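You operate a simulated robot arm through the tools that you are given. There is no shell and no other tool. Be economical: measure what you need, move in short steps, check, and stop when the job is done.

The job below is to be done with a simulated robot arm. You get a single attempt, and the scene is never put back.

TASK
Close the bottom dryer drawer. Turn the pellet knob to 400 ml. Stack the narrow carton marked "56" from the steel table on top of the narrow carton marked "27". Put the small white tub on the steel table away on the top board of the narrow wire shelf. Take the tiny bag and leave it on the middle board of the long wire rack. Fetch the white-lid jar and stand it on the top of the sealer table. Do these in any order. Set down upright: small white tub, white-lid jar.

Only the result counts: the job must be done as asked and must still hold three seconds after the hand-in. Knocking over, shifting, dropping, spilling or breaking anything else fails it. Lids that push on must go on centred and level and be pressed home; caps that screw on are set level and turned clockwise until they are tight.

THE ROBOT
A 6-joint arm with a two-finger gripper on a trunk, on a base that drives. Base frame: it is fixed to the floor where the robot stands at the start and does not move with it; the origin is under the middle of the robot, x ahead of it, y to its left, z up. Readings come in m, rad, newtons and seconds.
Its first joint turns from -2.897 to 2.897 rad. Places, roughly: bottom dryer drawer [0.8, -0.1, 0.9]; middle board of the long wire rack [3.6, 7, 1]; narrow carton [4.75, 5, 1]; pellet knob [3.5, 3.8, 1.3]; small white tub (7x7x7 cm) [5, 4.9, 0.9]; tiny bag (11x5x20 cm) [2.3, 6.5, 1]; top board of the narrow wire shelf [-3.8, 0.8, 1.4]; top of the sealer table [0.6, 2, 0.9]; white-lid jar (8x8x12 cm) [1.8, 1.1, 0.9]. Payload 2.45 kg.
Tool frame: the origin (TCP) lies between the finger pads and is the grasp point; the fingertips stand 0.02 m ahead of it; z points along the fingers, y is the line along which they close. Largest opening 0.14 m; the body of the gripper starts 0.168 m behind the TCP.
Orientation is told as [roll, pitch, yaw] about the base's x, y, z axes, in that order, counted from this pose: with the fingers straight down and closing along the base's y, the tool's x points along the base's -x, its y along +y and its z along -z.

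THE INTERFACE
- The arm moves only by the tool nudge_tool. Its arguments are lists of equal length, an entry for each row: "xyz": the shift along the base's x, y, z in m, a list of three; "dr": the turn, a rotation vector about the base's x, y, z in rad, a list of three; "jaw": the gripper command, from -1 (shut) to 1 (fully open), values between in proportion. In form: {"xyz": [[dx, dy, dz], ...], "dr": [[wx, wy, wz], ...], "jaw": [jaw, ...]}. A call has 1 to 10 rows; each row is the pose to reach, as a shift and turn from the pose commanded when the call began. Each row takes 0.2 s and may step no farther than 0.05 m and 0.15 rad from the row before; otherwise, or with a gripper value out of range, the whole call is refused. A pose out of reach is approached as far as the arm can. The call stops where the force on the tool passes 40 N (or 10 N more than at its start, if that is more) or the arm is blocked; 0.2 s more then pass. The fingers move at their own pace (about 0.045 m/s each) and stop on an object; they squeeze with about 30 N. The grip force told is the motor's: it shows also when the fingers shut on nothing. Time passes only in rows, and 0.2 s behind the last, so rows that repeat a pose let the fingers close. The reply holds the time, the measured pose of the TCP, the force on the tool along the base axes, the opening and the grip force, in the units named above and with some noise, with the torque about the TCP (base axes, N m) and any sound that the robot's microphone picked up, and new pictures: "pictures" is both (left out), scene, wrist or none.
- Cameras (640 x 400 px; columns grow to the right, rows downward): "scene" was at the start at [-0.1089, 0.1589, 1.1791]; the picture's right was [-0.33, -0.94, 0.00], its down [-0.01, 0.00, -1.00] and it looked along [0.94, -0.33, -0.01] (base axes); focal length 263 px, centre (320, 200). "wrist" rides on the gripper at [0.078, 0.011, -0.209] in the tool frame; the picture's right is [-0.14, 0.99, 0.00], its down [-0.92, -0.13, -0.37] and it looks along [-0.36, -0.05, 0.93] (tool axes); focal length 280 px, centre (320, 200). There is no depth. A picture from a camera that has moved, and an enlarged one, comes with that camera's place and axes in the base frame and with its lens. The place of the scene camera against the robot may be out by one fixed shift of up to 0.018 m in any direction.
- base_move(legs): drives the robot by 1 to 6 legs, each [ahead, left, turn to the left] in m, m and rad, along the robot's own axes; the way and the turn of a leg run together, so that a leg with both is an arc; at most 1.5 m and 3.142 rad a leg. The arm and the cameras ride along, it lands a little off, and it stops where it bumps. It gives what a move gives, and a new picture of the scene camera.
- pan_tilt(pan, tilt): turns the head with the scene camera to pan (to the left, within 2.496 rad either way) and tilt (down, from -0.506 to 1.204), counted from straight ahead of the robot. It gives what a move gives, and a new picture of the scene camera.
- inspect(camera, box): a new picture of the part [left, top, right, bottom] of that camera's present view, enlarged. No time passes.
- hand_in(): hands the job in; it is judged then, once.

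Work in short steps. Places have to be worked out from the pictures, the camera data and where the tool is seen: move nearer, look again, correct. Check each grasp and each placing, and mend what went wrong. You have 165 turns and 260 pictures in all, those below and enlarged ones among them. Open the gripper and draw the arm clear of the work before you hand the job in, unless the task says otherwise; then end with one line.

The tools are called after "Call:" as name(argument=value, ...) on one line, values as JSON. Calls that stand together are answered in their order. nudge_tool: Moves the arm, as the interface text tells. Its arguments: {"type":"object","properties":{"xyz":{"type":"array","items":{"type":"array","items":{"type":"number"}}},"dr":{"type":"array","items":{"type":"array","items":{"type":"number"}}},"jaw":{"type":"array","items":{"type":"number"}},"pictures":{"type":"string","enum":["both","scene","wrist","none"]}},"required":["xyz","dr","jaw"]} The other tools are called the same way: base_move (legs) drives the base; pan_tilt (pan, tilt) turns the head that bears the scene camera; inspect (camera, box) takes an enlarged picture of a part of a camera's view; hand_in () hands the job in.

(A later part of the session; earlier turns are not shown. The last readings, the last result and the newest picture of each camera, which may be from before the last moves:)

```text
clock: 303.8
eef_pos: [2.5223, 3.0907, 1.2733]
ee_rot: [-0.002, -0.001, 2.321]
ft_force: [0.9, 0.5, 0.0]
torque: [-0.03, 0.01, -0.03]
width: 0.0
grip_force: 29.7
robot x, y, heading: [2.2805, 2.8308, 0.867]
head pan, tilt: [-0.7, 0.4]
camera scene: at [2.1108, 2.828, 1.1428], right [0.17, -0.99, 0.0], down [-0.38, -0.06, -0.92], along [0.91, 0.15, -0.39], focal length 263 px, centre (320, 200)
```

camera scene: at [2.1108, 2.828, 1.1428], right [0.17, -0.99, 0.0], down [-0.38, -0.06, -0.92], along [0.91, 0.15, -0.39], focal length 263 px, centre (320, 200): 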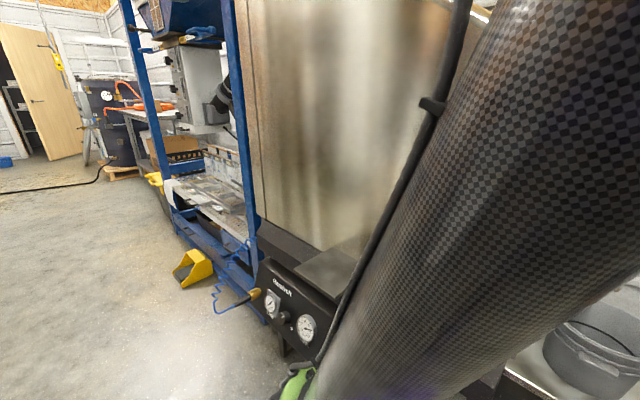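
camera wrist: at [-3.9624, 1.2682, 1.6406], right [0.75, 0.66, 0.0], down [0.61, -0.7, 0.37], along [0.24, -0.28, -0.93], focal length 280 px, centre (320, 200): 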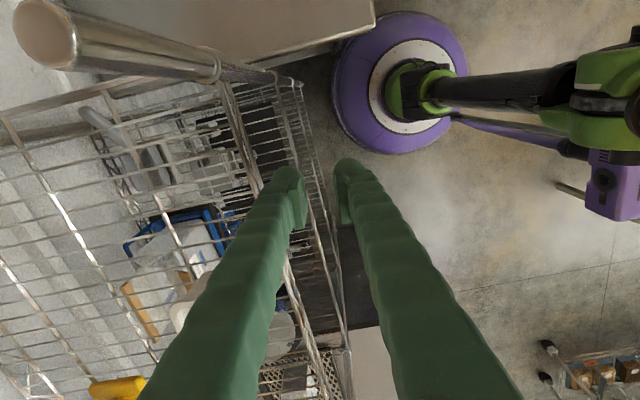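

Only the heavy machine base was touched; the bucket on its ledge is in place. I back off a little, go left and continue.

Call:
base_move(legs=[[-0.05, 0.4, 0], [0, 0, 0.09], [1.3, 0.05, 0]])

Call:
pan_tilt(pan=0.7, tilt=0.1)

```text
clock: 312.9
eef_pos: [2.8668, 4.4388, 1.2735]
ee_rot: [-0.002, -0.002, 2.414]
ft_force: [-0.9, -0.2, 1.3]
torque: [-0.04, -0.01, 0.0]
width: 0.0
grip_force: 29.6
robot x, y, heading: [2.6494, 4.1601, 0.963]
head pan, tilt: [-0.7, 0.4]
camera scene: at [2.4829, 4.139, 1.1428], right [0.26, -0.97, 0.0], down [-0.38, -0.1, -0.92], along [0.89, 0.24, -0.39], focal length 263 px, centre (320, 200)
```

scene: 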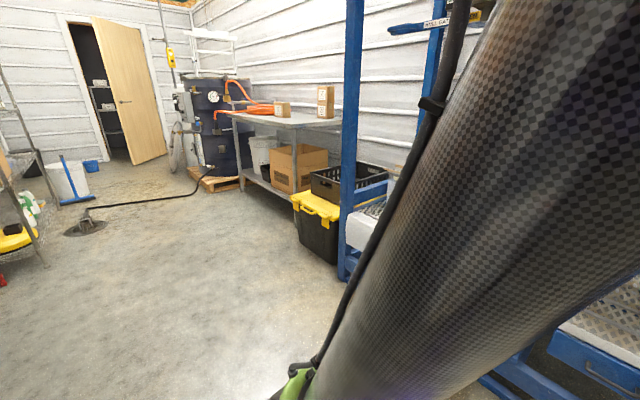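

```text
clock: 314.5
eef_pos: [2.8676, 4.4393, 1.2737]
ee_rot: [-0.002, -0.002, 2.415]
ft_force: [-0.7, 0.4, -0.6]
torque: [0.0, -0.02, -0.03]
width: 0.0001
grip_force: 29.7
robot x, y, heading: [2.6528, 4.1555, 0.966]
head pan, tilt: [0.7, 0.099]
camera scene: at [2.3852, 4.2067, 1.1707], right [1.0, 0.09, 0.0], down [0.01, -0.1, -0.99], along [-0.09, 0.99, -0.1], focal length 263 px, centre (320, 200)
```

scene: 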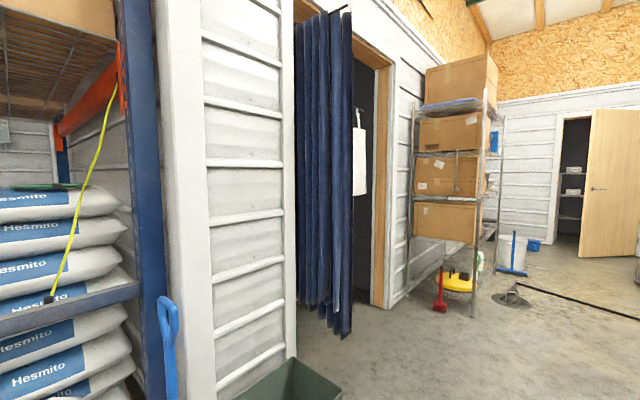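

The bag must be just inside the curtained doorway (doorway spans along 5.9–6.9 at offset ≈1.5). I drive nearer and look in.

Call:
base_move(legs=[[1.35, 0.2, 0]])

Call:
pan_tilt(pan=1.5, tilt=0.1)

```text
clock: 321.2
eef_pos: [3.4575, 5.6366, 1.2742]
ee_rot: [-0.002, -0.001, 2.416]
ft_force: [0.0, 1.3, 0.1]
torque: [0.03, 0.0, -0.04]
width: 0.0
grip_force: 29.5
robot x, y, heading: [3.2383, 5.3593, 0.958]
head pan, tilt: [0.7, 0.099]
camera scene: at [2.9767, 5.4044, 1.1707], right [1.0, 0.09, 0.0], down [0.01, -0.1, -1.0], along [-0.09, 0.99, -0.1], focal length 263 px, centre (320, 200)
```

scene: 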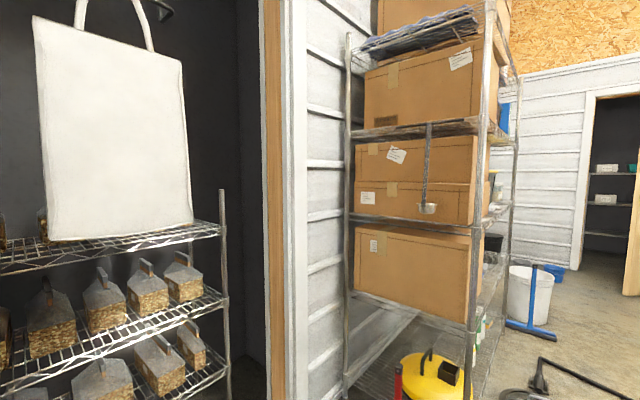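

```text
clock: 322.3
eef_pos: [3.4581, 5.6379, 1.2737]
ee_rot: [-0.002, -0.002, 2.417]
ft_force: [-0.4, 0.4, -0.5]
torque: [0.0, 0.02, 0.0]
width: 0.0002
grip_force: 29.3
robot x, y, heading: [3.2388, 5.3576, 0.962]
head pan, tilt: [1.499, 0.099]
camera scene: at [2.9135, 5.3707, 1.1707], right [0.63, 0.78, 0.0], down [0.08, -0.06, -1.0], along [-0.77, 0.63, -0.1], focal length 263 px, centre (320, 200)
```

scene: 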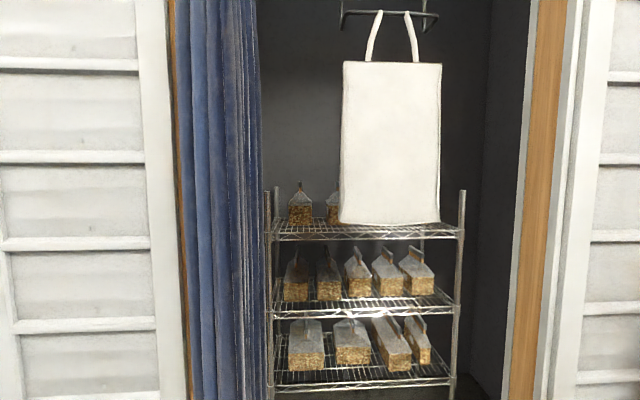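

A closet with a rack of small bags and a hanging tote. Zoom in.

Call:
inspect(camera="scene", box=[260, 170, 470, 300])

Call:
inspect(camera="scene", box=[260, 290, 470, 400])

```text
3.05 times, centred on (365, 235) of scene
camera zoom: at [2.9135, 5.3707, 1.1707], right [0.63, 0.78, 0.0], down [0.08, -0.06, -1.0], along [-0.77, 0.63, -0.1], focal length 800 px, centre (183, 93)
```

zoom: 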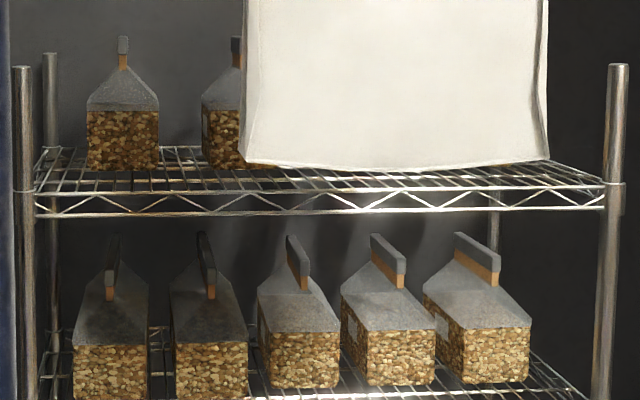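

```text
3.05 times, centred on (365, 345) of scene
camera zoom: at [2.9135, 5.3707, 1.1707], right [0.63, 0.78, 0.0], down [0.08, -0.06, -1.0], along [-0.77, 0.63, -0.1], focal length 800 px, centre (183, -242)
```

zoom: 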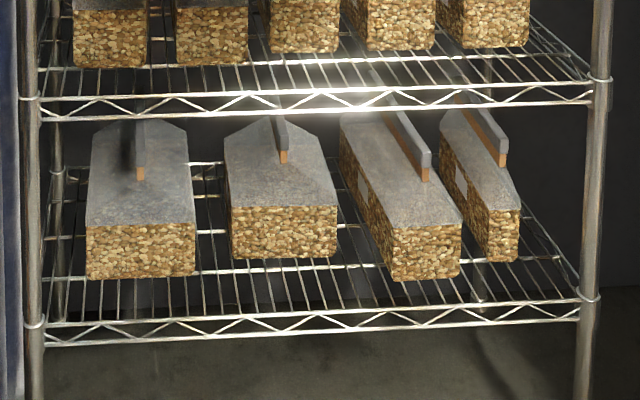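

The stated bag place (2.3,6.5) lies on the closet's top shelf at its right end, hidden behind the tote (which hangs in the doorway, along 6.18–6.46). I turn to face the doorway's right part and look.

Call:
base_move(legs=[[0, 0, 1.57], [0.3, -0.45, 0]])

Call:
pan_tilt(pan=-0.1, tilt=0.1)

```text
clock: 329.2
eef_pos: [2.9926, 6.1187, 1.272]
ee_rot: [-0.002, -0.001, -2.323]
ft_force: [1.0, -0.9, 0.3]
torque: [0.01, -0.01, 0.01]
width: 0.0
grip_force: 29.1
robot x, y, heading: [3.2709, 5.8941, 2.508]
head pan, tilt: [1.499, 0.099]
camera scene: at [3.2552, 5.5843, 1.1707], right [-0.76, 0.65, 0.0], down [0.06, 0.08, -1.0], along [-0.65, -0.76, -0.1], focal length 263 px, centre (320, 200)
```

scene: 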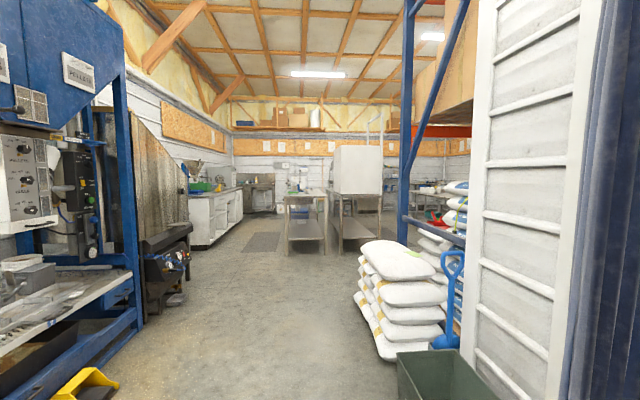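

```text
clock: 330.9
eef_pos: [2.9932, 6.1183, 1.2751]
ee_rot: [-0.001, 0.0, -2.322]
ft_force: [0.4, 0.4, 0.3]
torque: [0.01, -0.01, 0.0]
width: 0.0
grip_force: 29.2
robot x, y, heading: [3.269, 5.8938, 2.506]
head pan, tilt: [-0.099, 0.099]
camera scene: at [3.2466, 5.7159, 1.1707], right [0.67, 0.74, 0.0], down [0.07, -0.07, -1.0], along [-0.74, 0.67, -0.1], focal length 263 px, centre (320, 200)
```

scene: 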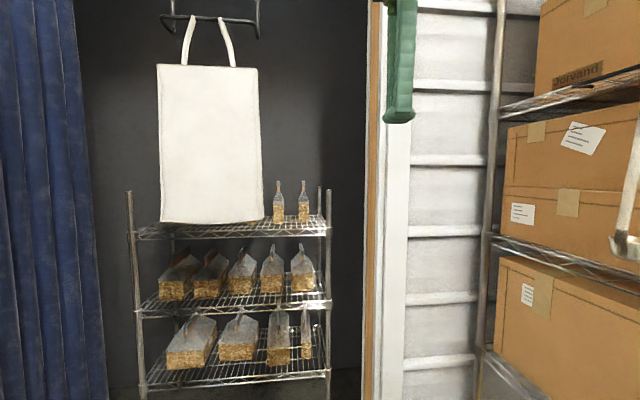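

Two small bags stand at the right end of the top shelf. Zoom.

Call:
inspect(camera="scene", box=[250, 165, 345, 245])

Call:
inspect(camera="scene", box=[485, 180, 640, 330])

```text
5.00 times, centred on (298, 205) of scene
camera zoom: at [3.2466, 5.7159, 1.1707], right [0.67, 0.74, 0.0], down [0.07, -0.07, -1.0], along [-0.74, 0.67, -0.1], focal length 1313 px, centre (432, 175)
```

zoom: 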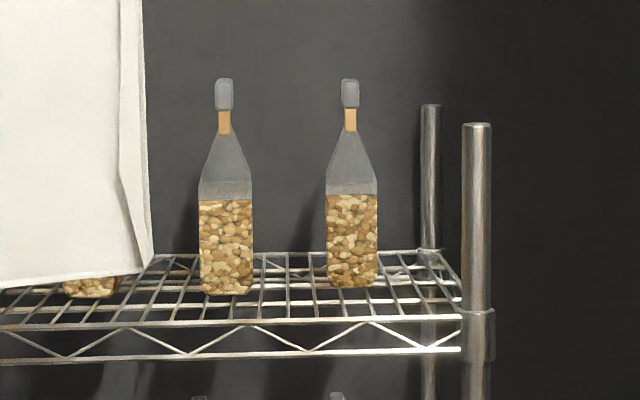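

```text
2.67 times, centred on (562, 255) of scene
camera zoom: at [3.2466, 5.7159, 1.1707], right [0.67, 0.74, 0.0], down [0.07, -0.07, -1.0], along [-0.74, 0.67, -0.1], focal length 700 px, centre (-327, 53)
```

zoom: 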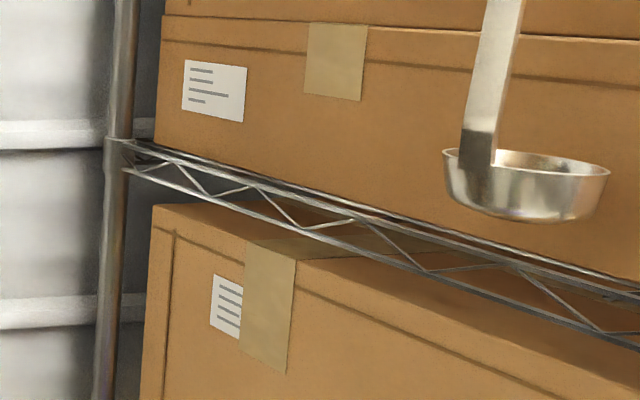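

The right-hand bag (≈(2.24,6.51), 5 cm face toward me, 20 cm tall) matches the stated place. I drive 0.33 m closer and restore the tool yaw so it closes across the 5 cm.

Call:
base_move(legs=[[0.3, 0.0, 0.02]])

Call:
nudge_tool(xyz=[[0, 0, 0.01], [0, 0, 0.02], [0, 0, 0.03], [0, 0, 0.04], [0, 0, 0.05], [0, 0, 0.06], [0, 0, 0.07], [0, 0, 0.07], [0, 0, 0.07], [0, 0, 0.07]], dr=[[0, 0, -0.144], [0, 0, -0.288], [0, 0, -0.432], [0, 0, -0.576], [0, 0, -0.72], [0, 0, -0.864], [0, 0, -1.008], [0, 0, -1.152], [0, 0, -1.296], [0, 0, -1.44]], jaw=[0.2, 0.2, 0.2, 0.2, 0.2, 0.2, 0.2, 0.2, 0.2, 0.2])

```text
clock: 332.9
eef_pos: [2.7408, 6.2892, 1.2746]
ee_rot: [-0.002, -0.002, -2.298]
ft_force: [-0.8, -0.4, -0.6]
torque: [0.03, 0.01, 0.02]
width: 0.0
grip_force: 29.3
robot x, y, heading: [3.0234, 6.0699, 2.529]
head pan, tilt: [-0.099, 0.099]
camera scene: at [3.0039, 5.893, 1.1707], right [0.65, 0.76, 0.0], down [0.08, -0.06, -1.0], along [-0.75, 0.65, -0.1], focal length 263 px, centre (320, 200)
```

scene: 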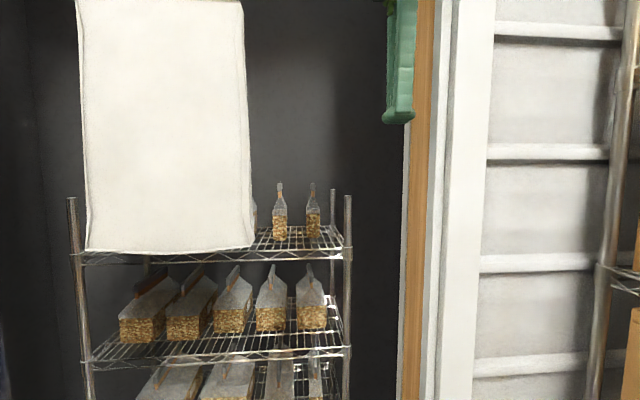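

```text
clock: 335.1
eef_pos: [2.7415, 6.2894, 1.3436]
ee_rot: [-0.001, -0.001, 2.541]
ft_force: [0.4, -0.1, 0.2]
torque: [-0.01, 0.01, 0.0]
width: 0.0839
grip_force: 0.0
robot x, y, heading: [3.0206, 6.0717, 2.532]
head pan, tilt: [-0.099, 0.099]
camera scene: at [3.0039, 5.893, 1.1707], right [0.65, 0.76, 0.0], down [0.08, -0.06, -1.0], along [-0.75, 0.65, -0.1], focal length 263 px, centre (320, 200)
camera wrist: at [2.7996, 6.2358, 1.5519], right [-0.67, -0.74, 0.0], down [-0.69, 0.63, 0.37], along [-0.27, 0.25, -0.93], focal length 280 px, centre (320, 200)
```

scene: 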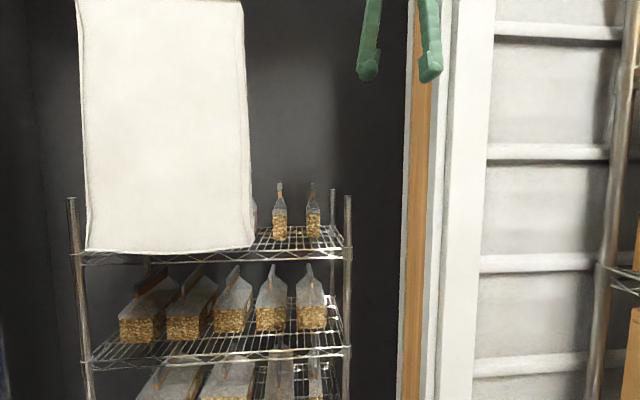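
wrist: 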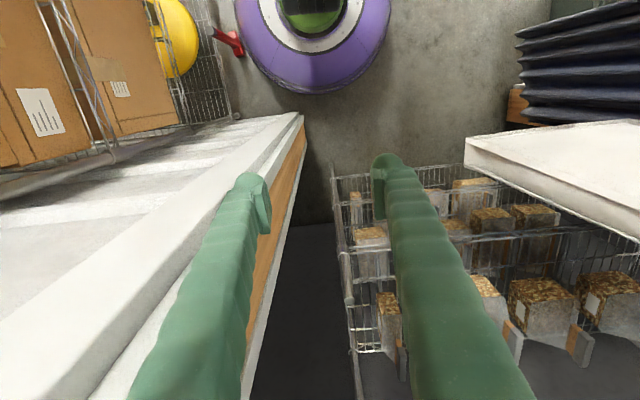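

Plan: fingers vertical, bag passing between them: lower to z≈1.1 in front of the shelf, then move straight in. First step.

Call:
nudge_tool(xyz=[[-0.03, 0.005, -0.035], [-0.06, 0.01, -0.07], [-0.09, 0.014, -0.105], [-0.12, 0.018, -0.14], [-0.15, 0.023, -0.175], [-0.175, 0.027, -0.21], [-0.175, 0.027, -0.245]], dr=[[0, 0, 0], [0, 0, 0], [0, 0, 0], [0, 0, 0], [0, 0, 0], [0, 0, 0], [0, 0, 0]], jaw=[0.3, 0.3, 0.3, 0.3, 0.3, 0.3, 0.3])

```text
clock: 336.7
eef_pos: [2.5658, 6.315, 1.0974]
ee_rot: [-0.002, -0.002, 2.543]
ft_force: [-0.4, -0.2, -1.0]
torque: [-0.02, 0.02, 0.03]
width: 0.091
grip_force: 0.0
robot x, y, heading: [3.025, 6.0726, 2.529]
head pan, tilt: [-0.099, 0.099]
camera scene: at [3.0039, 5.893, 1.1707], right [0.65, 0.76, 0.0], down [0.08, -0.06, -0.99], along [-0.75, 0.65, -0.1], focal length 263 px, centre (320, 200)
camera wrist: at [2.6246, 6.2627, 1.306], right [-0.67, -0.74, 0.0], down [-0.69, 0.62, 0.37], along [-0.27, 0.25, -0.93], focal length 280 px, centre (320, 200)
```

scene: 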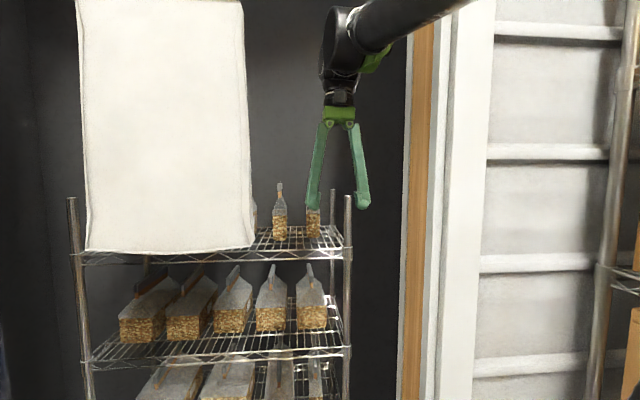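
wrist: 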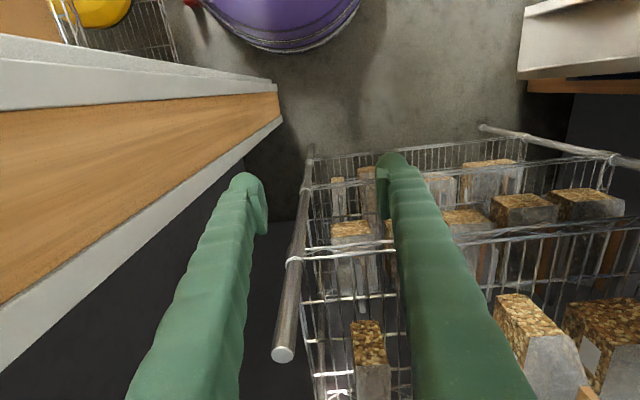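

Advance to just before the bag with a 3 cm lateral correction.

Call:
nudge_tool(xyz=[[-0.04, 0.005, -0.01], [-0.08, 0.02, -0.02], [-0.12, 0.038, -0.03], [-0.16, 0.057, -0.03]], dr=[[0, 0, 0], [0, 0, 0], [0, 0, 0], [0, 0, 0]], jaw=[0.4, 0.4, 0.4, 0.4])

```text
clock: 337.7
eef_pos: [2.4065, 6.3721, 1.067]
ee_rot: [-0.002, -0.003, 2.542]
ft_force: [0.2, 0.1, -0.2]
torque: [0.06, 0.1, 0.01]
width: 0.098
grip_force: 0.0
robot x, y, heading: [3.0237, 6.0708, 2.532]
head pan, tilt: [-0.099, 0.099]
camera scene: at [3.0043, 5.8929, 1.1707], right [0.65, 0.76, 0.0], down [0.08, -0.06, -1.0], along [-0.75, 0.65, -0.1], focal length 263 px, centre (320, 200)
camera wrist: at [2.4642, 6.3188, 1.2752], right [-0.67, -0.74, 0.0], down [-0.69, 0.62, 0.37], along [-0.27, 0.25, -0.93], focal length 280 px, centre (320, 200)
```

scene: 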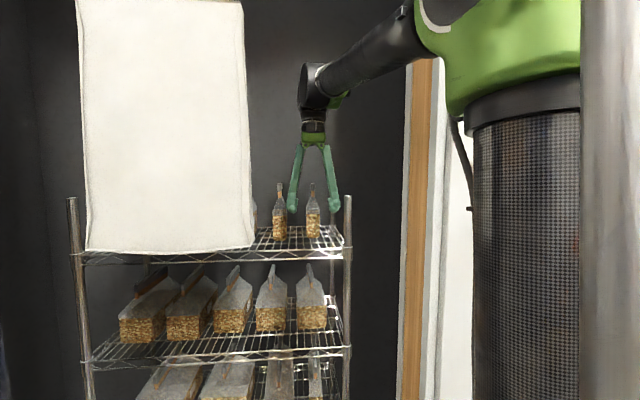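
wrist: 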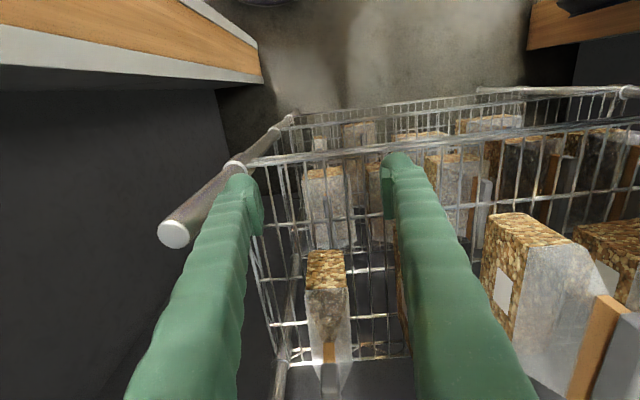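

The bag is centred between the fingers. Move 18 cm in while lowering to z≈1.01.

Call:
nudge_tool(xyz=[[-0.03, 0.022, -0.015], [-0.06, 0.044, -0.03], [-0.09, 0.065, -0.045], [-0.12, 0.087, -0.055], [-0.146, 0.106, -0.06]], dr=[[0, 0, 0], [0, 0, 0], [0, 0, 0], [0, 0, 0], [0, 0, 0]], jaw=[0.4, 0.4, 0.4, 0.4, 0.4])

```text
clock: 338.9
eef_pos: [2.2592, 6.4786, 1.0085]
ee_rot: [-0.001, 0.0, 2.541]
ft_force: [-0.7, -0.6, 0.0]
torque: [0.06, 0.07, 0.01]
width: 0.0982
grip_force: 0.0
robot x, y, heading: [3.02, 6.0732, 2.531]
head pan, tilt: [-0.099, 0.099]
camera scene: at [3.0041, 5.8929, 1.1707], right [0.65, 0.76, 0.0], down [0.08, -0.06, -1.0], along [-0.75, 0.65, -0.1], focal length 263 px, centre (320, 200)
camera wrist: at [2.3184, 6.4249, 1.2175], right [-0.67, -0.74, 0.0], down [-0.69, 0.62, 0.37], along [-0.27, 0.25, -0.93], focal length 280 px, centre (320, 200)
```

scene: 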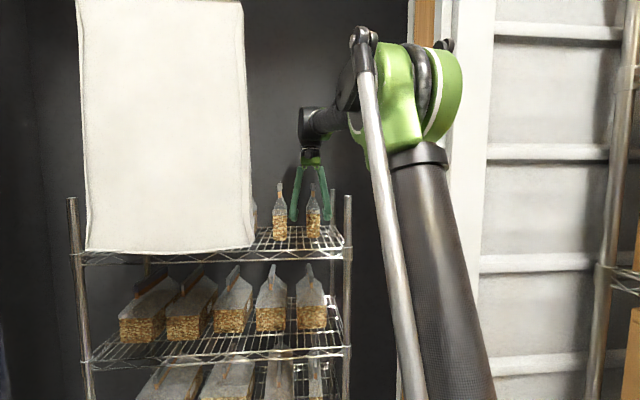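
wrist: 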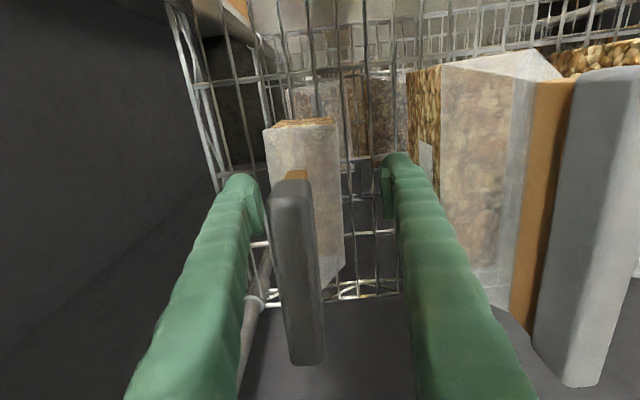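

The clip and bag are centred between the fingers. Close.

Call:
nudge_tool(xyz=[[0, 0, 0], [0, 0, 0], [0, 0, 0], [0, 0, 0], [0, 0, 0]], dr=[[0, 0, 0], [0, 0, 0], [0, 0, 0], [0, 0, 0], [0, 0, 0]], jaw=[-0.2, -1, -1, -1, -1], pictures="wrist")

```text
clock: 340.1
eef_pos: [2.2599, 6.4778, 1.0072]
ee_rot: [-0.001, -0.002, 2.543]
ft_force: [0.8, 1.0, 0.5]
torque: [0.02, 0.02, 0.02]
width: 0.0473
grip_force: 30.1
robot x, y, heading: [3.0262, 6.0714, 2.531]
head pan, tilt: [-0.099, 0.099]
camera wrist: at [2.3179, 6.4249, 1.217], right [-0.67, -0.74, 0.0], down [-0.69, 0.62, 0.37], along [-0.27, 0.25, -0.93], focal length 280 px, centre (320, 200)
```

wrist: 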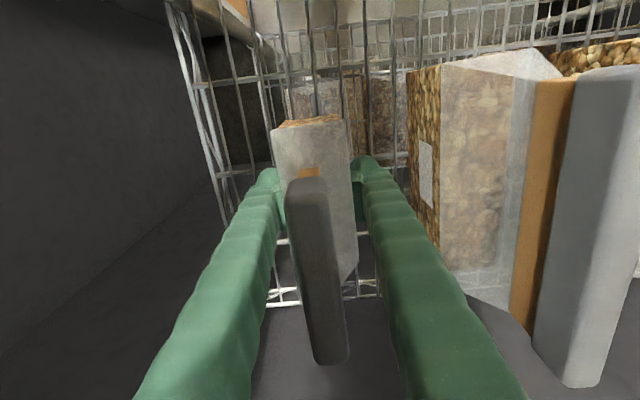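

Gripped (4.7 cm). Lift 7 cm and withdraw straight out.

Call:
nudge_tool(xyz=[[0, 0, 0.02], [0, 0, 0.045], [0, 0, 0.07], [0.033, -0.023, 0.08], [0.07, -0.048, 0.08], [0.108, -0.074, 0.08], [0.146, -0.1, 0.08], [0.184, -0.124, 0.085], [0.222, -0.146, 0.09], [0.26, -0.165, 0.1]], dr=[[0, 0, 0], [0, 0, 0], [0, 0, 0], [0, 0, 0], [0, 0, 0], [0, 0, 0], [0, 0, 0], [0, 0, 0], [0, 0, 0], [0, 0, 0]], jaw=[-1, -1, -1, -1, -1, -1, -1, -1, -1, -1])

```text
clock: 342.3
eef_pos: [2.5186, 6.3115, 1.1071]
ee_rot: [-0.002, -0.001, 2.543]
ft_force: [-1.3, -0.7, -2.2]
torque: [-0.03, -0.08, 0.04]
width: 0.0471
grip_force: 29.7
robot x, y, heading: [3.0236, 6.0746, 2.532]
head pan, tilt: [-0.099, 0.099]
camera scene: at [3.0035, 5.8932, 1.1707], right [0.65, 0.76, 0.0], down [0.08, -0.07, -0.99], along [-0.75, 0.65, -0.1], focal length 263 px, centre (320, 200)
camera wrist: at [2.5775, 6.2591, 1.3154], right [-0.67, -0.74, 0.0], down [-0.69, 0.62, 0.37], along [-0.27, 0.25, -0.93], focal length 280 px, centre (320, 200)
```

scene: 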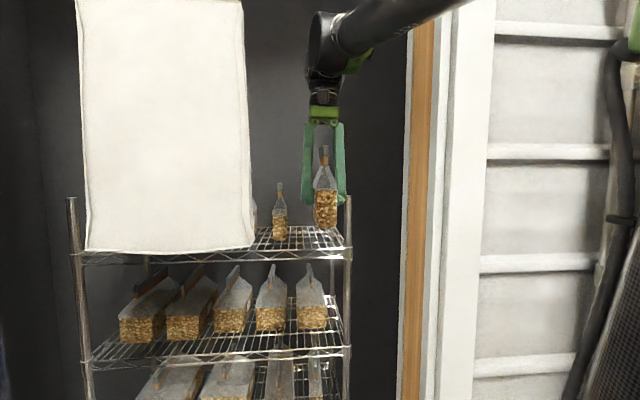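
wrist: 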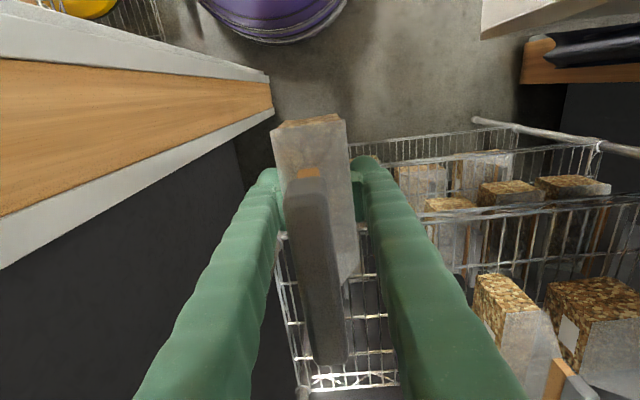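

Bag out. Back the base away, then look at the long rack to the right.

Call:
base_move(legs=[[-0.6, 0, 0]])

Call:
pan_tilt(pan=-0.8, tilt=0.1)

```text
clock: 345.7
eef_pos: [3.0047, 5.9719, 1.1076]
ee_rot: [-0.001, -0.001, 2.545]
ft_force: [0.9, -0.2, -1.9]
torque: [0.0, 0.01, -0.01]
width: 0.0468
grip_force: 29.7
robot x, y, heading: [3.5064, 5.7304, 2.532]
head pan, tilt: [-0.099, 0.099]
camera scene: at [3.4899, 5.5536, 1.1707], right [0.65, 0.76, 0.0], down [0.08, -0.06, -0.99], along [-0.76, 0.65, -0.1], focal length 263 px, centre (320, 200)
```

scene: 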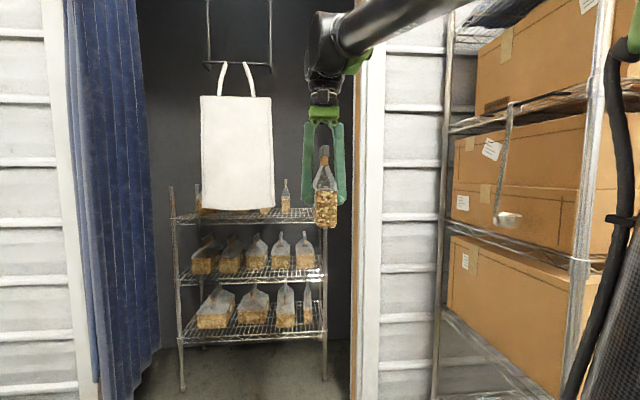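

```text
clock: 346.8
eef_pos: [3.0045, 5.9706, 1.1068]
ee_rot: [-0.001, -0.001, 2.547]
ft_force: [-0.2, -0.1, -1.4]
torque: [0.03, 0.03, 0.02]
width: 0.0472
grip_force: 30.1
robot x, y, heading: [3.5074, 5.7311, 2.531]
head pan, tilt: [-0.799, 0.099]
camera scene: at [3.5448, 5.5846, 1.1707], right [0.99, 0.16, 0.0], down [0.02, -0.1, -0.99], along [-0.16, 0.98, -0.1], focal length 263 px, centre (320, 200)
```

scene: 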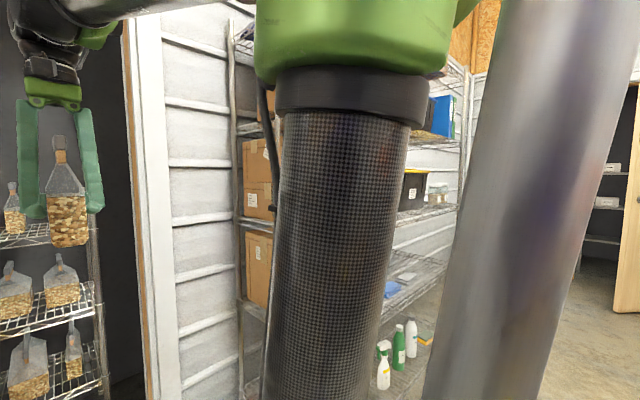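

Rack: boards at z≈1.34 / 0.99 / 0.63; the middle one is z≈0.99. A floor drain and hose lie in front, so I'll stand at about along 7.4, offset 0.05. Pull the arm in first, then move sideways and look.

Call:
nudge_tool(xyz=[[0.04, -0.025, 0.01], [0.08, -0.05, 0.02], [0.115, -0.075, 0.04], [0.13, -0.09, 0.08], [0.13, -0.09, 0.12]], dr=[[0, 0, 0], [0, 0, 0], [0, 0, 0], [0, 0, 0], [0, 0, 0]], jaw=[-1, -1, -1, -1, -1], pictures="none")

Call:
base_move(legs=[[-0.4, 0, 0], [0, -0.68, 0]])

Call:
pan_tilt(pan=-0.35, tilt=0.1)

```text
clock: 347.9
eef_pos: [3.1355, 5.882, 1.2265]
ee_rot: [-0.002, -0.001, 2.545]
ft_force: [0.2, 0.7, -1.8]
torque: [0.0, 0.04, 0.01]
width: 0.0471
grip_force: 29.4
robot x, y, heading: [3.5112, 5.7337, 2.533]
head pan, tilt: [-0.799, 0.099]
```

```text
clock: 353.8
eef_pos: [3.8457, 6.211, 1.2263]
ee_rot: [-0.001, -0.001, 2.558]
ft_force: [-0.9, -0.3, -2.1]
torque: [0.03, -0.01, -0.01]
width: 0.0468
grip_force: 29.8
robot x, y, heading: [4.2203, 6.0637, 2.548]
head pan, tilt: [-0.799, 0.099]
camera scene: at [4.2594, 5.9181, 1.1707], right [0.98, 0.17, 0.0], down [0.02, -0.1, -1.0], along [-0.17, 0.98, -0.1], focal length 263 px, centre (320, 200)
```

scene: 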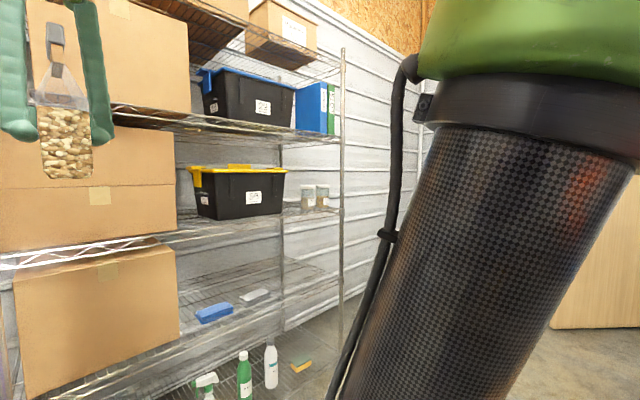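

```text
clock: 354.7
eef_pos: [3.8465, 6.2102, 1.2265]
ee_rot: [-0.002, -0.001, 2.557]
ft_force: [0.2, 0.8, -2.2]
torque: [-0.02, 0.03, 0.01]
width: 0.047
grip_force: 30.1
robot x, y, heading: [4.2169, 6.0621, 2.541]
head pan, tilt: [-0.351, 0.099]
camera scene: at [4.2217, 5.9023, 1.1707], right [0.81, 0.58, 0.0], down [0.06, -0.08, -1.0], along [-0.58, 0.81, -0.1], focal length 263 px, centre (320, 200)
```

scene: 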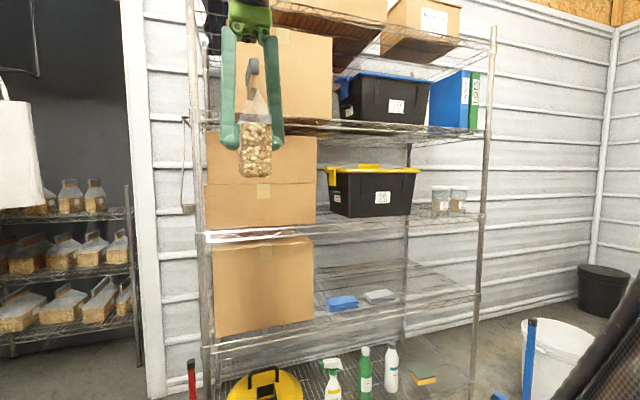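

The middle board (row ≈225) holds cartons, a black box with yellow lid and two jars. Zoom for free space at its front.

Call:
inspect(camera="scene", box=[300, 110, 500, 250])

```text
2.86 times, centred on (400, 180) of scene
camera zoom: at [4.2217, 5.9023, 1.1707], right [0.81, 0.58, 0.0], down [0.06, -0.08, -1.0], along [-0.58, 0.81, -0.1], focal length 750 px, centre (91, 257)
```

zoom: 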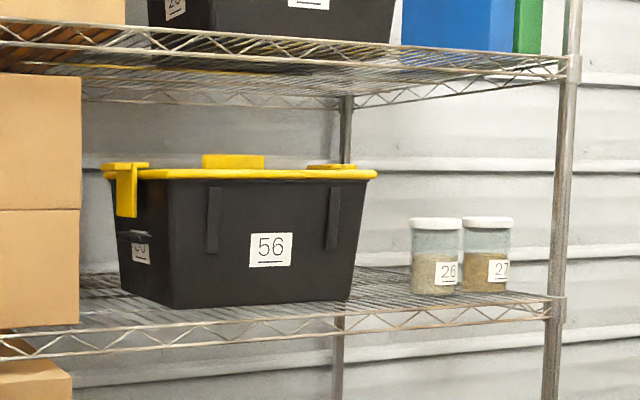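

There's a gap on the middle board between the cartons and the black box (along ≈7.56–7.66). I'll set the bag there near the front, with the tool tilted 0.35 rad so the hand stays clear of the board above. Move in front of it.

Call:
nudge_tool(xyz=[[0, 0.04, -0.01], [0, 0.08, -0.02], [0, 0.12, -0.03], [0, 0.16, -0.04], [0, 0.205, -0.05], [0, 0.25, -0.06], [0, 0.295, -0.075], [-0.004, 0.34, -0.09], [-0.004, 0.385, -0.1], [-0.004, 0.405, -0.1]], dr=[[0.02, 0.03, 0], [0.04, 0.06, 0], [0.06, 0.09, 0], [0.08, 0.12, 0], [0.1, 0.15, 0], [0.12, 0.18, 0], [0.14, 0.21, 0], [0.16, 0.24, 0], [0.18, 0.27, 0], [0.193, 0.292, 0]], jaw=[-1, -1, -1, -1, -1, -1, -1, -1, -1, -1])

```text
clock: 356.9
eef_pos: [3.8424, 6.6158, 1.1262]
ee_rot: [-0.001, -0.352, 2.556]
ft_force: [0.3, 1.2, -2.0]
torque: [0.01, -0.01, -0.03]
width: 0.047
grip_force: 30.1
robot x, y, heading: [4.2234, 6.0634, 2.544]
head pan, tilt: [-0.351, 0.099]
camera scene: at [4.2217, 5.9022, 1.1707], right [0.81, 0.58, 0.0], down [0.06, -0.08, -0.99], along [-0.58, 0.81, -0.1], focal length 263 px, centre (320, 200)
camera wrist: at [3.9583, 6.5269, 1.2949], right [-0.65, -0.75, 0.05], down [-0.54, 0.51, 0.66], along [-0.53, 0.41, -0.75], focal length 280 px, centre (320, 200)
```

scene: 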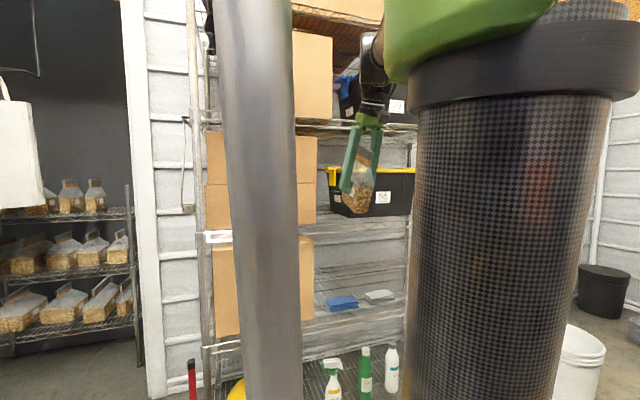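
wrist: 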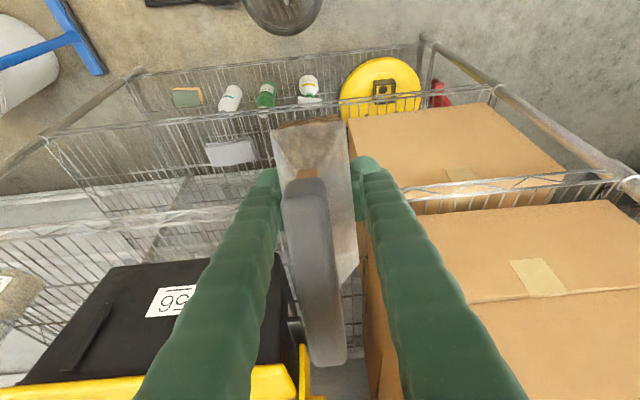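

Gap confirmed: carton edge at A≈7.56, box tab at ≈7.66; rail at O≈0.75, board z≈0.99. Tilt a bit more (to 0.5 rad) for wrist clearance under the upper board and move in 17 cm at this height.

Call:
nudge_tool(xyz=[[0, 0, 0.005], [0, 0, 0.005], [-0.03, 0.02, 0.005], [-0.06, 0.041, 0.0], [-0.09, 0.062, -0.005], [-0.115, 0.08, -0.01]], dr=[[0.041, 0.062, 0], [0.082, 0.123, 0], [0.082, 0.123, 0], [0.082, 0.123, 0], [0.082, 0.123, 0], [0.082, 0.123, 0]], jaw=[-1, -1, -1, -1, -1, -1])

```text
clock: 358.3
eef_pos: [3.7271, 6.6951, 1.1156]
ee_rot: [-0.002, -0.499, 2.557]
ft_force: [0.4, 0.3, -2.3]
torque: [0.04, 0.0, 0.0]
width: 0.0469
grip_force: 29.9
robot x, y, heading: [4.2209, 6.0646, 2.548]
head pan, tilt: [-0.351, 0.099]
camera scene: at [4.2218, 5.9021, 1.1707], right [0.81, 0.58, 0.0], down [0.06, -0.08, -1.0], along [-0.58, 0.81, -0.1], focal length 263 px, centre (320, 200)
camera wrist: at [3.862, 6.5927, 1.2622], right [-0.65, -0.76, 0.06], down [-0.46, 0.45, 0.77], along [-0.61, 0.47, -0.64], focal length 280 px, centre (320, 200)
```

scene: 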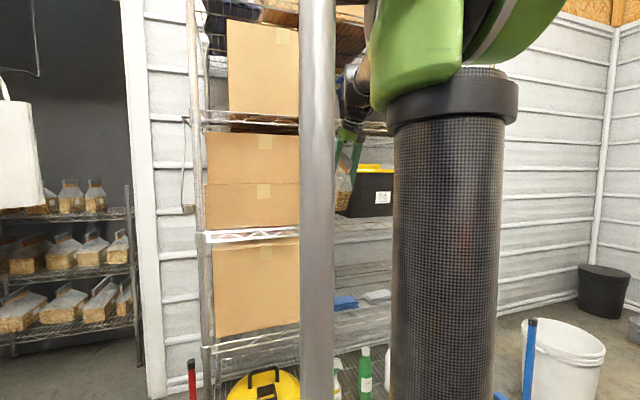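
wrist: 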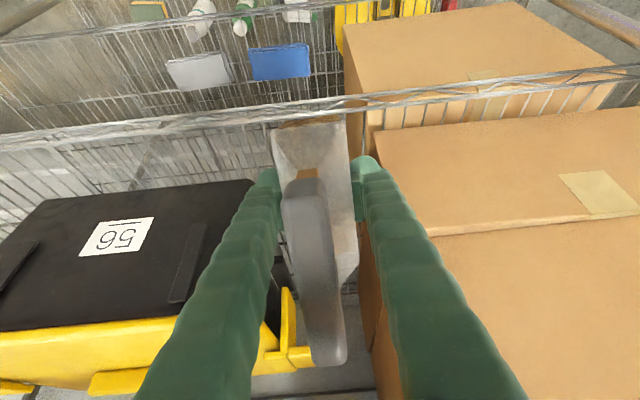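

Clear on both sides (carton edge A≈7.55, tab ≈7.67, fingers 7.577–7.65). Move 3 cm more in and lower to near contact.

Call:
nudge_tool(xyz=[[-0.012, 0.009, -0.005], [-0.025, 0.017, -0.015], [-0.025, 0.017, -0.027], [-0.025, 0.017, -0.035], [-0.025, 0.017, -0.041], [-0.025, 0.017, -0.047]], dr=[[0, 0, 0], [0, 0, 0], [0, 0, 0], [0, 0, 0], [0, 0, 0], [0, 0, 0]], jaw=[-1, -1, -1, -1, -1, -1], pictures="wrist")

```text
clock: 359.7
eef_pos: [3.7023, 6.7119, 1.07]
ee_rot: [-0.003, -0.501, 2.558]
ft_force: [1.4, 0.4, -1.8]
torque: [-0.02, -0.01, 0.03]
width: 0.0468
grip_force: 29.6
robot x, y, heading: [4.2172, 6.0669, 2.542]
head pan, tilt: [-0.351, 0.099]
camera wrist: at [3.8366, 6.6108, 1.2151], right [-0.65, -0.76, 0.06], down [-0.46, 0.45, 0.76], along [-0.61, 0.47, -0.64], focal length 280 px, centre (320, 200)
```

wrist: 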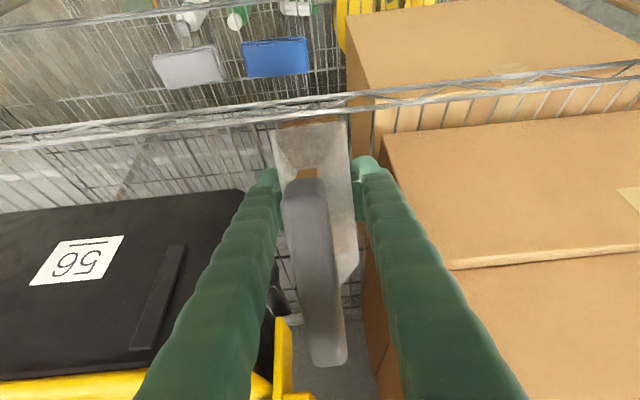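

No contact yet; bag's edge is just inside the rail. Keep lowering.

Call:
nudge_tool(xyz=[[0, 0, -0.005], [0, 0, -0.01], [0, 0, -0.014], [0, 0, -0.018], [0, 0, -0.022], [0, 0, -0.026]], dr=[[0, 0, 0], [0, 0, 0], [0, 0, 0], [0, 0, 0], [0, 0, 0], [0, 0, 0]], jaw=[-1, -1, -1, -1, -1, -1], pictures="wrist")

```text
clock: 361.1
eef_pos: [3.7035, 6.7119, 1.0456]
ee_rot: [-0.003, -0.503, 2.557]
ft_force: [2.2, 5.5, 31.6]
torque: [-0.09, -0.31, 0.03]
width: 0.0467
grip_force: 29.5
robot x, y, heading: [4.2218, 6.0687, 2.545]
head pan, tilt: [-0.351, 0.099]
camera wrist: at [3.8374, 6.6099, 1.1903], right [-0.65, -0.76, 0.06], down [-0.46, 0.45, 0.77], along [-0.61, 0.47, -0.64], focal length 280 px, centre (320, 200)
```

wrist: 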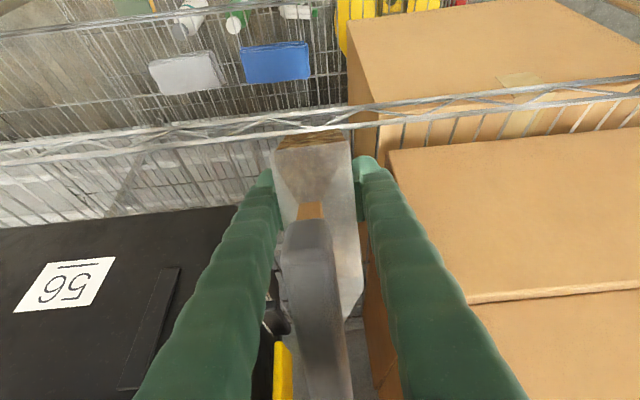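

The bag touched down and is rotating upright in the grip as intended (31 N). Press a few mm more.

Call:
nudge_tool(xyz=[[0, 0, -0.002], [0, 0, -0.004], [0, 0, -0.006]], dr=[[0, 0, 0], [0, 0, 0], [0, 0, 0]], jaw=[-1, -1, -1], pictures="wrist")

```text
clock: 361.9
eef_pos: [3.7028, 6.7123, 1.0391]
ee_rot: [-0.001, -0.501, 2.556]
ft_force: [2.1, 3.1, 30.4]
torque: [-0.21, -0.36, 0.05]
width: 0.0468
grip_force: 30.1
robot x, y, heading: [4.2204, 6.0676, 2.543]
head pan, tilt: [-0.351, 0.099]
camera wrist: at [3.8371, 6.6101, 1.1842], right [-0.65, -0.76, 0.06], down [-0.46, 0.45, 0.77], along [-0.61, 0.47, -0.64], focal length 280 px, centre (320, 200)
```

wrist: 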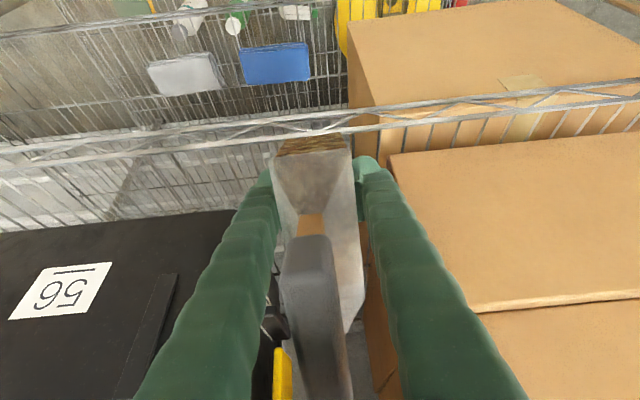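

Still yielding; continue until the force spikes (bag flat).

Call:
nudge_tool(xyz=[[0, 0, -0.003], [0, 0, -0.006], [0, 0, -0.009], [0, 0, -0.012]], dr=[[0, 0, 0], [0, 0, 0], [0, 0, 0], [0, 0, 0]], jaw=[-1, -1, -1, -1], pictures="wrist")

```text
clock: 362.9
eef_pos: [3.7027, 6.7131, 1.0261]
ee_rot: [-0.001, -0.5, 2.558]
ft_force: [1.7, 3.4, 31.3]
torque: [-0.3, -0.36, 0.0]
width: 0.0469
grip_force: 29.7
robot x, y, heading: [4.2238, 6.0639, 2.542]
head pan, tilt: [-0.351, 0.099]
camera wrist: at [3.8367, 6.6103, 1.172], right [-0.65, -0.76, 0.06], down [-0.46, 0.45, 0.77], along [-0.61, 0.47, -0.64], focal length 280 px, centre (320, 200)
```

wrist: 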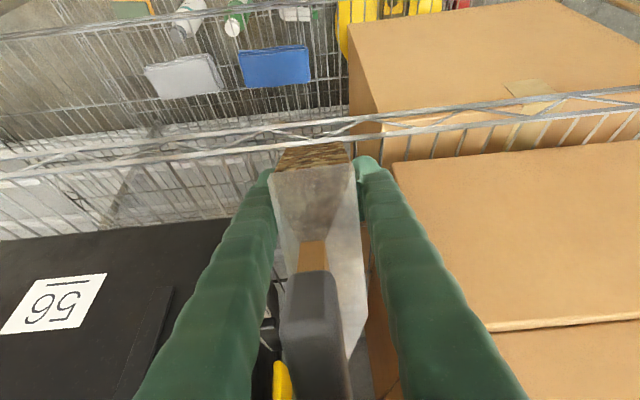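

The bag now looks about upright on the board. Release gently by a small opening.

Call:
nudge_tool(xyz=[[0, 0, 0.001], [0, 0, 0.001], [0, 0, 0.001]], dr=[[0, 0, 0], [0, 0, 0], [0, 0, 0]], jaw=[-0.2, -0.12, -0.12], pictures="both")

```text
clock: 363.7
eef_pos: [3.7019, 6.7126, 1.0285]
ee_rot: [-0.003, -0.5, 2.556]
ft_force: [0.6, 1.4, -0.2]
torque: [0.01, -0.01, 0.04]
width: 0.0615
grip_force: 0.1
robot x, y, heading: [4.2229, 6.062, 2.55]
head pan, tilt: [-0.351, 0.099]
camera scene: at [4.2216, 5.9023, 1.1707], right [0.81, 0.58, 0.0], down [0.06, -0.08, -0.99], along [-0.58, 0.81, -0.1], focal length 263 px, centre (320, 200)
camera wrist: at [3.8359, 6.6111, 1.1725], right [-0.65, -0.76, 0.06], down [-0.46, 0.45, 0.76], along [-0.61, 0.47, -0.64], focal length 280 px, centre (320, 200)
```

scene: 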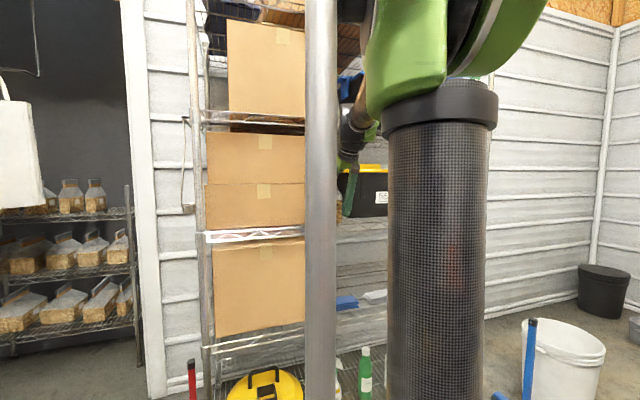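
wrist: 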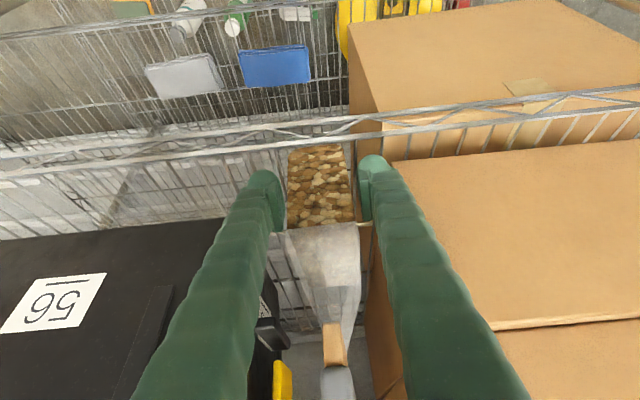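

The bag stands upright just inside the front rail. Withdraw horizontally outward.

Call:
nudge_tool(xyz=[[0.016, -0.011, 0.002], [0.033, -0.022, 0.004], [0.05, -0.034, 0.006], [0.074, -0.051, 0.01], [0.107, -0.073, 0.02], [0.14, -0.096, 0.03], [0.173, -0.118, 0.04]], dr=[[0, 0, 0], [0, 0, 0], [0, 0, 0], [0, 0, 0], [0, 0, 0], [0, 0, 0], [0, 0, 0]], jaw=[-0.1, -0.1, -0.1, -0.1, -0.1, -0.1, -0.1], pictures="both")

```text
clock: 365.5
eef_pos: [3.8599, 6.6255, 1.0761]
ee_rot: [-0.001, -0.5, 2.561]
ft_force: [0.1, -0.7, -0.2]
torque: [0.01, 0.01, 0.0]
width: 0.0627
grip_force: 0.1
robot x, y, heading: [4.2207, 6.067, 2.546]
head pan, tilt: [-0.351, 0.099]
stopped in row 7: the arm was blocked; the commanded pose is now the measured one
camera scene: at [4.2256, 5.9039, 1.1755], right [0.84, 0.55, 0.0], down [0.03, -0.04, -1.0], along [-0.55, 0.84, -0.05], focal length 263 px, centre (320, 200)
camera wrist: at [3.9947, 6.5241, 1.2216], right [-0.65, -0.76, 0.06], down [-0.46, 0.45, 0.77], along [-0.61, 0.47, -0.64], focal length 280 px, centre (320, 200)
```

scene: 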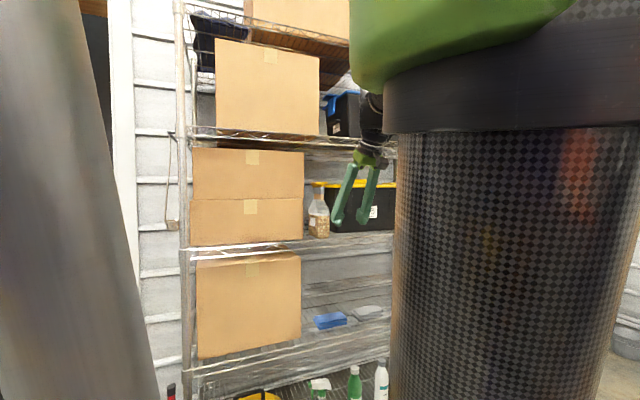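
wrist: 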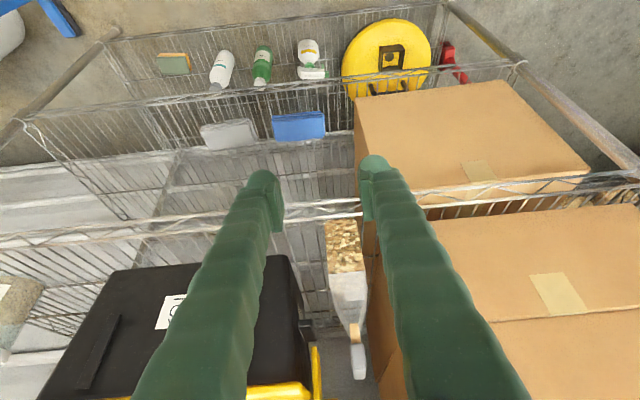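

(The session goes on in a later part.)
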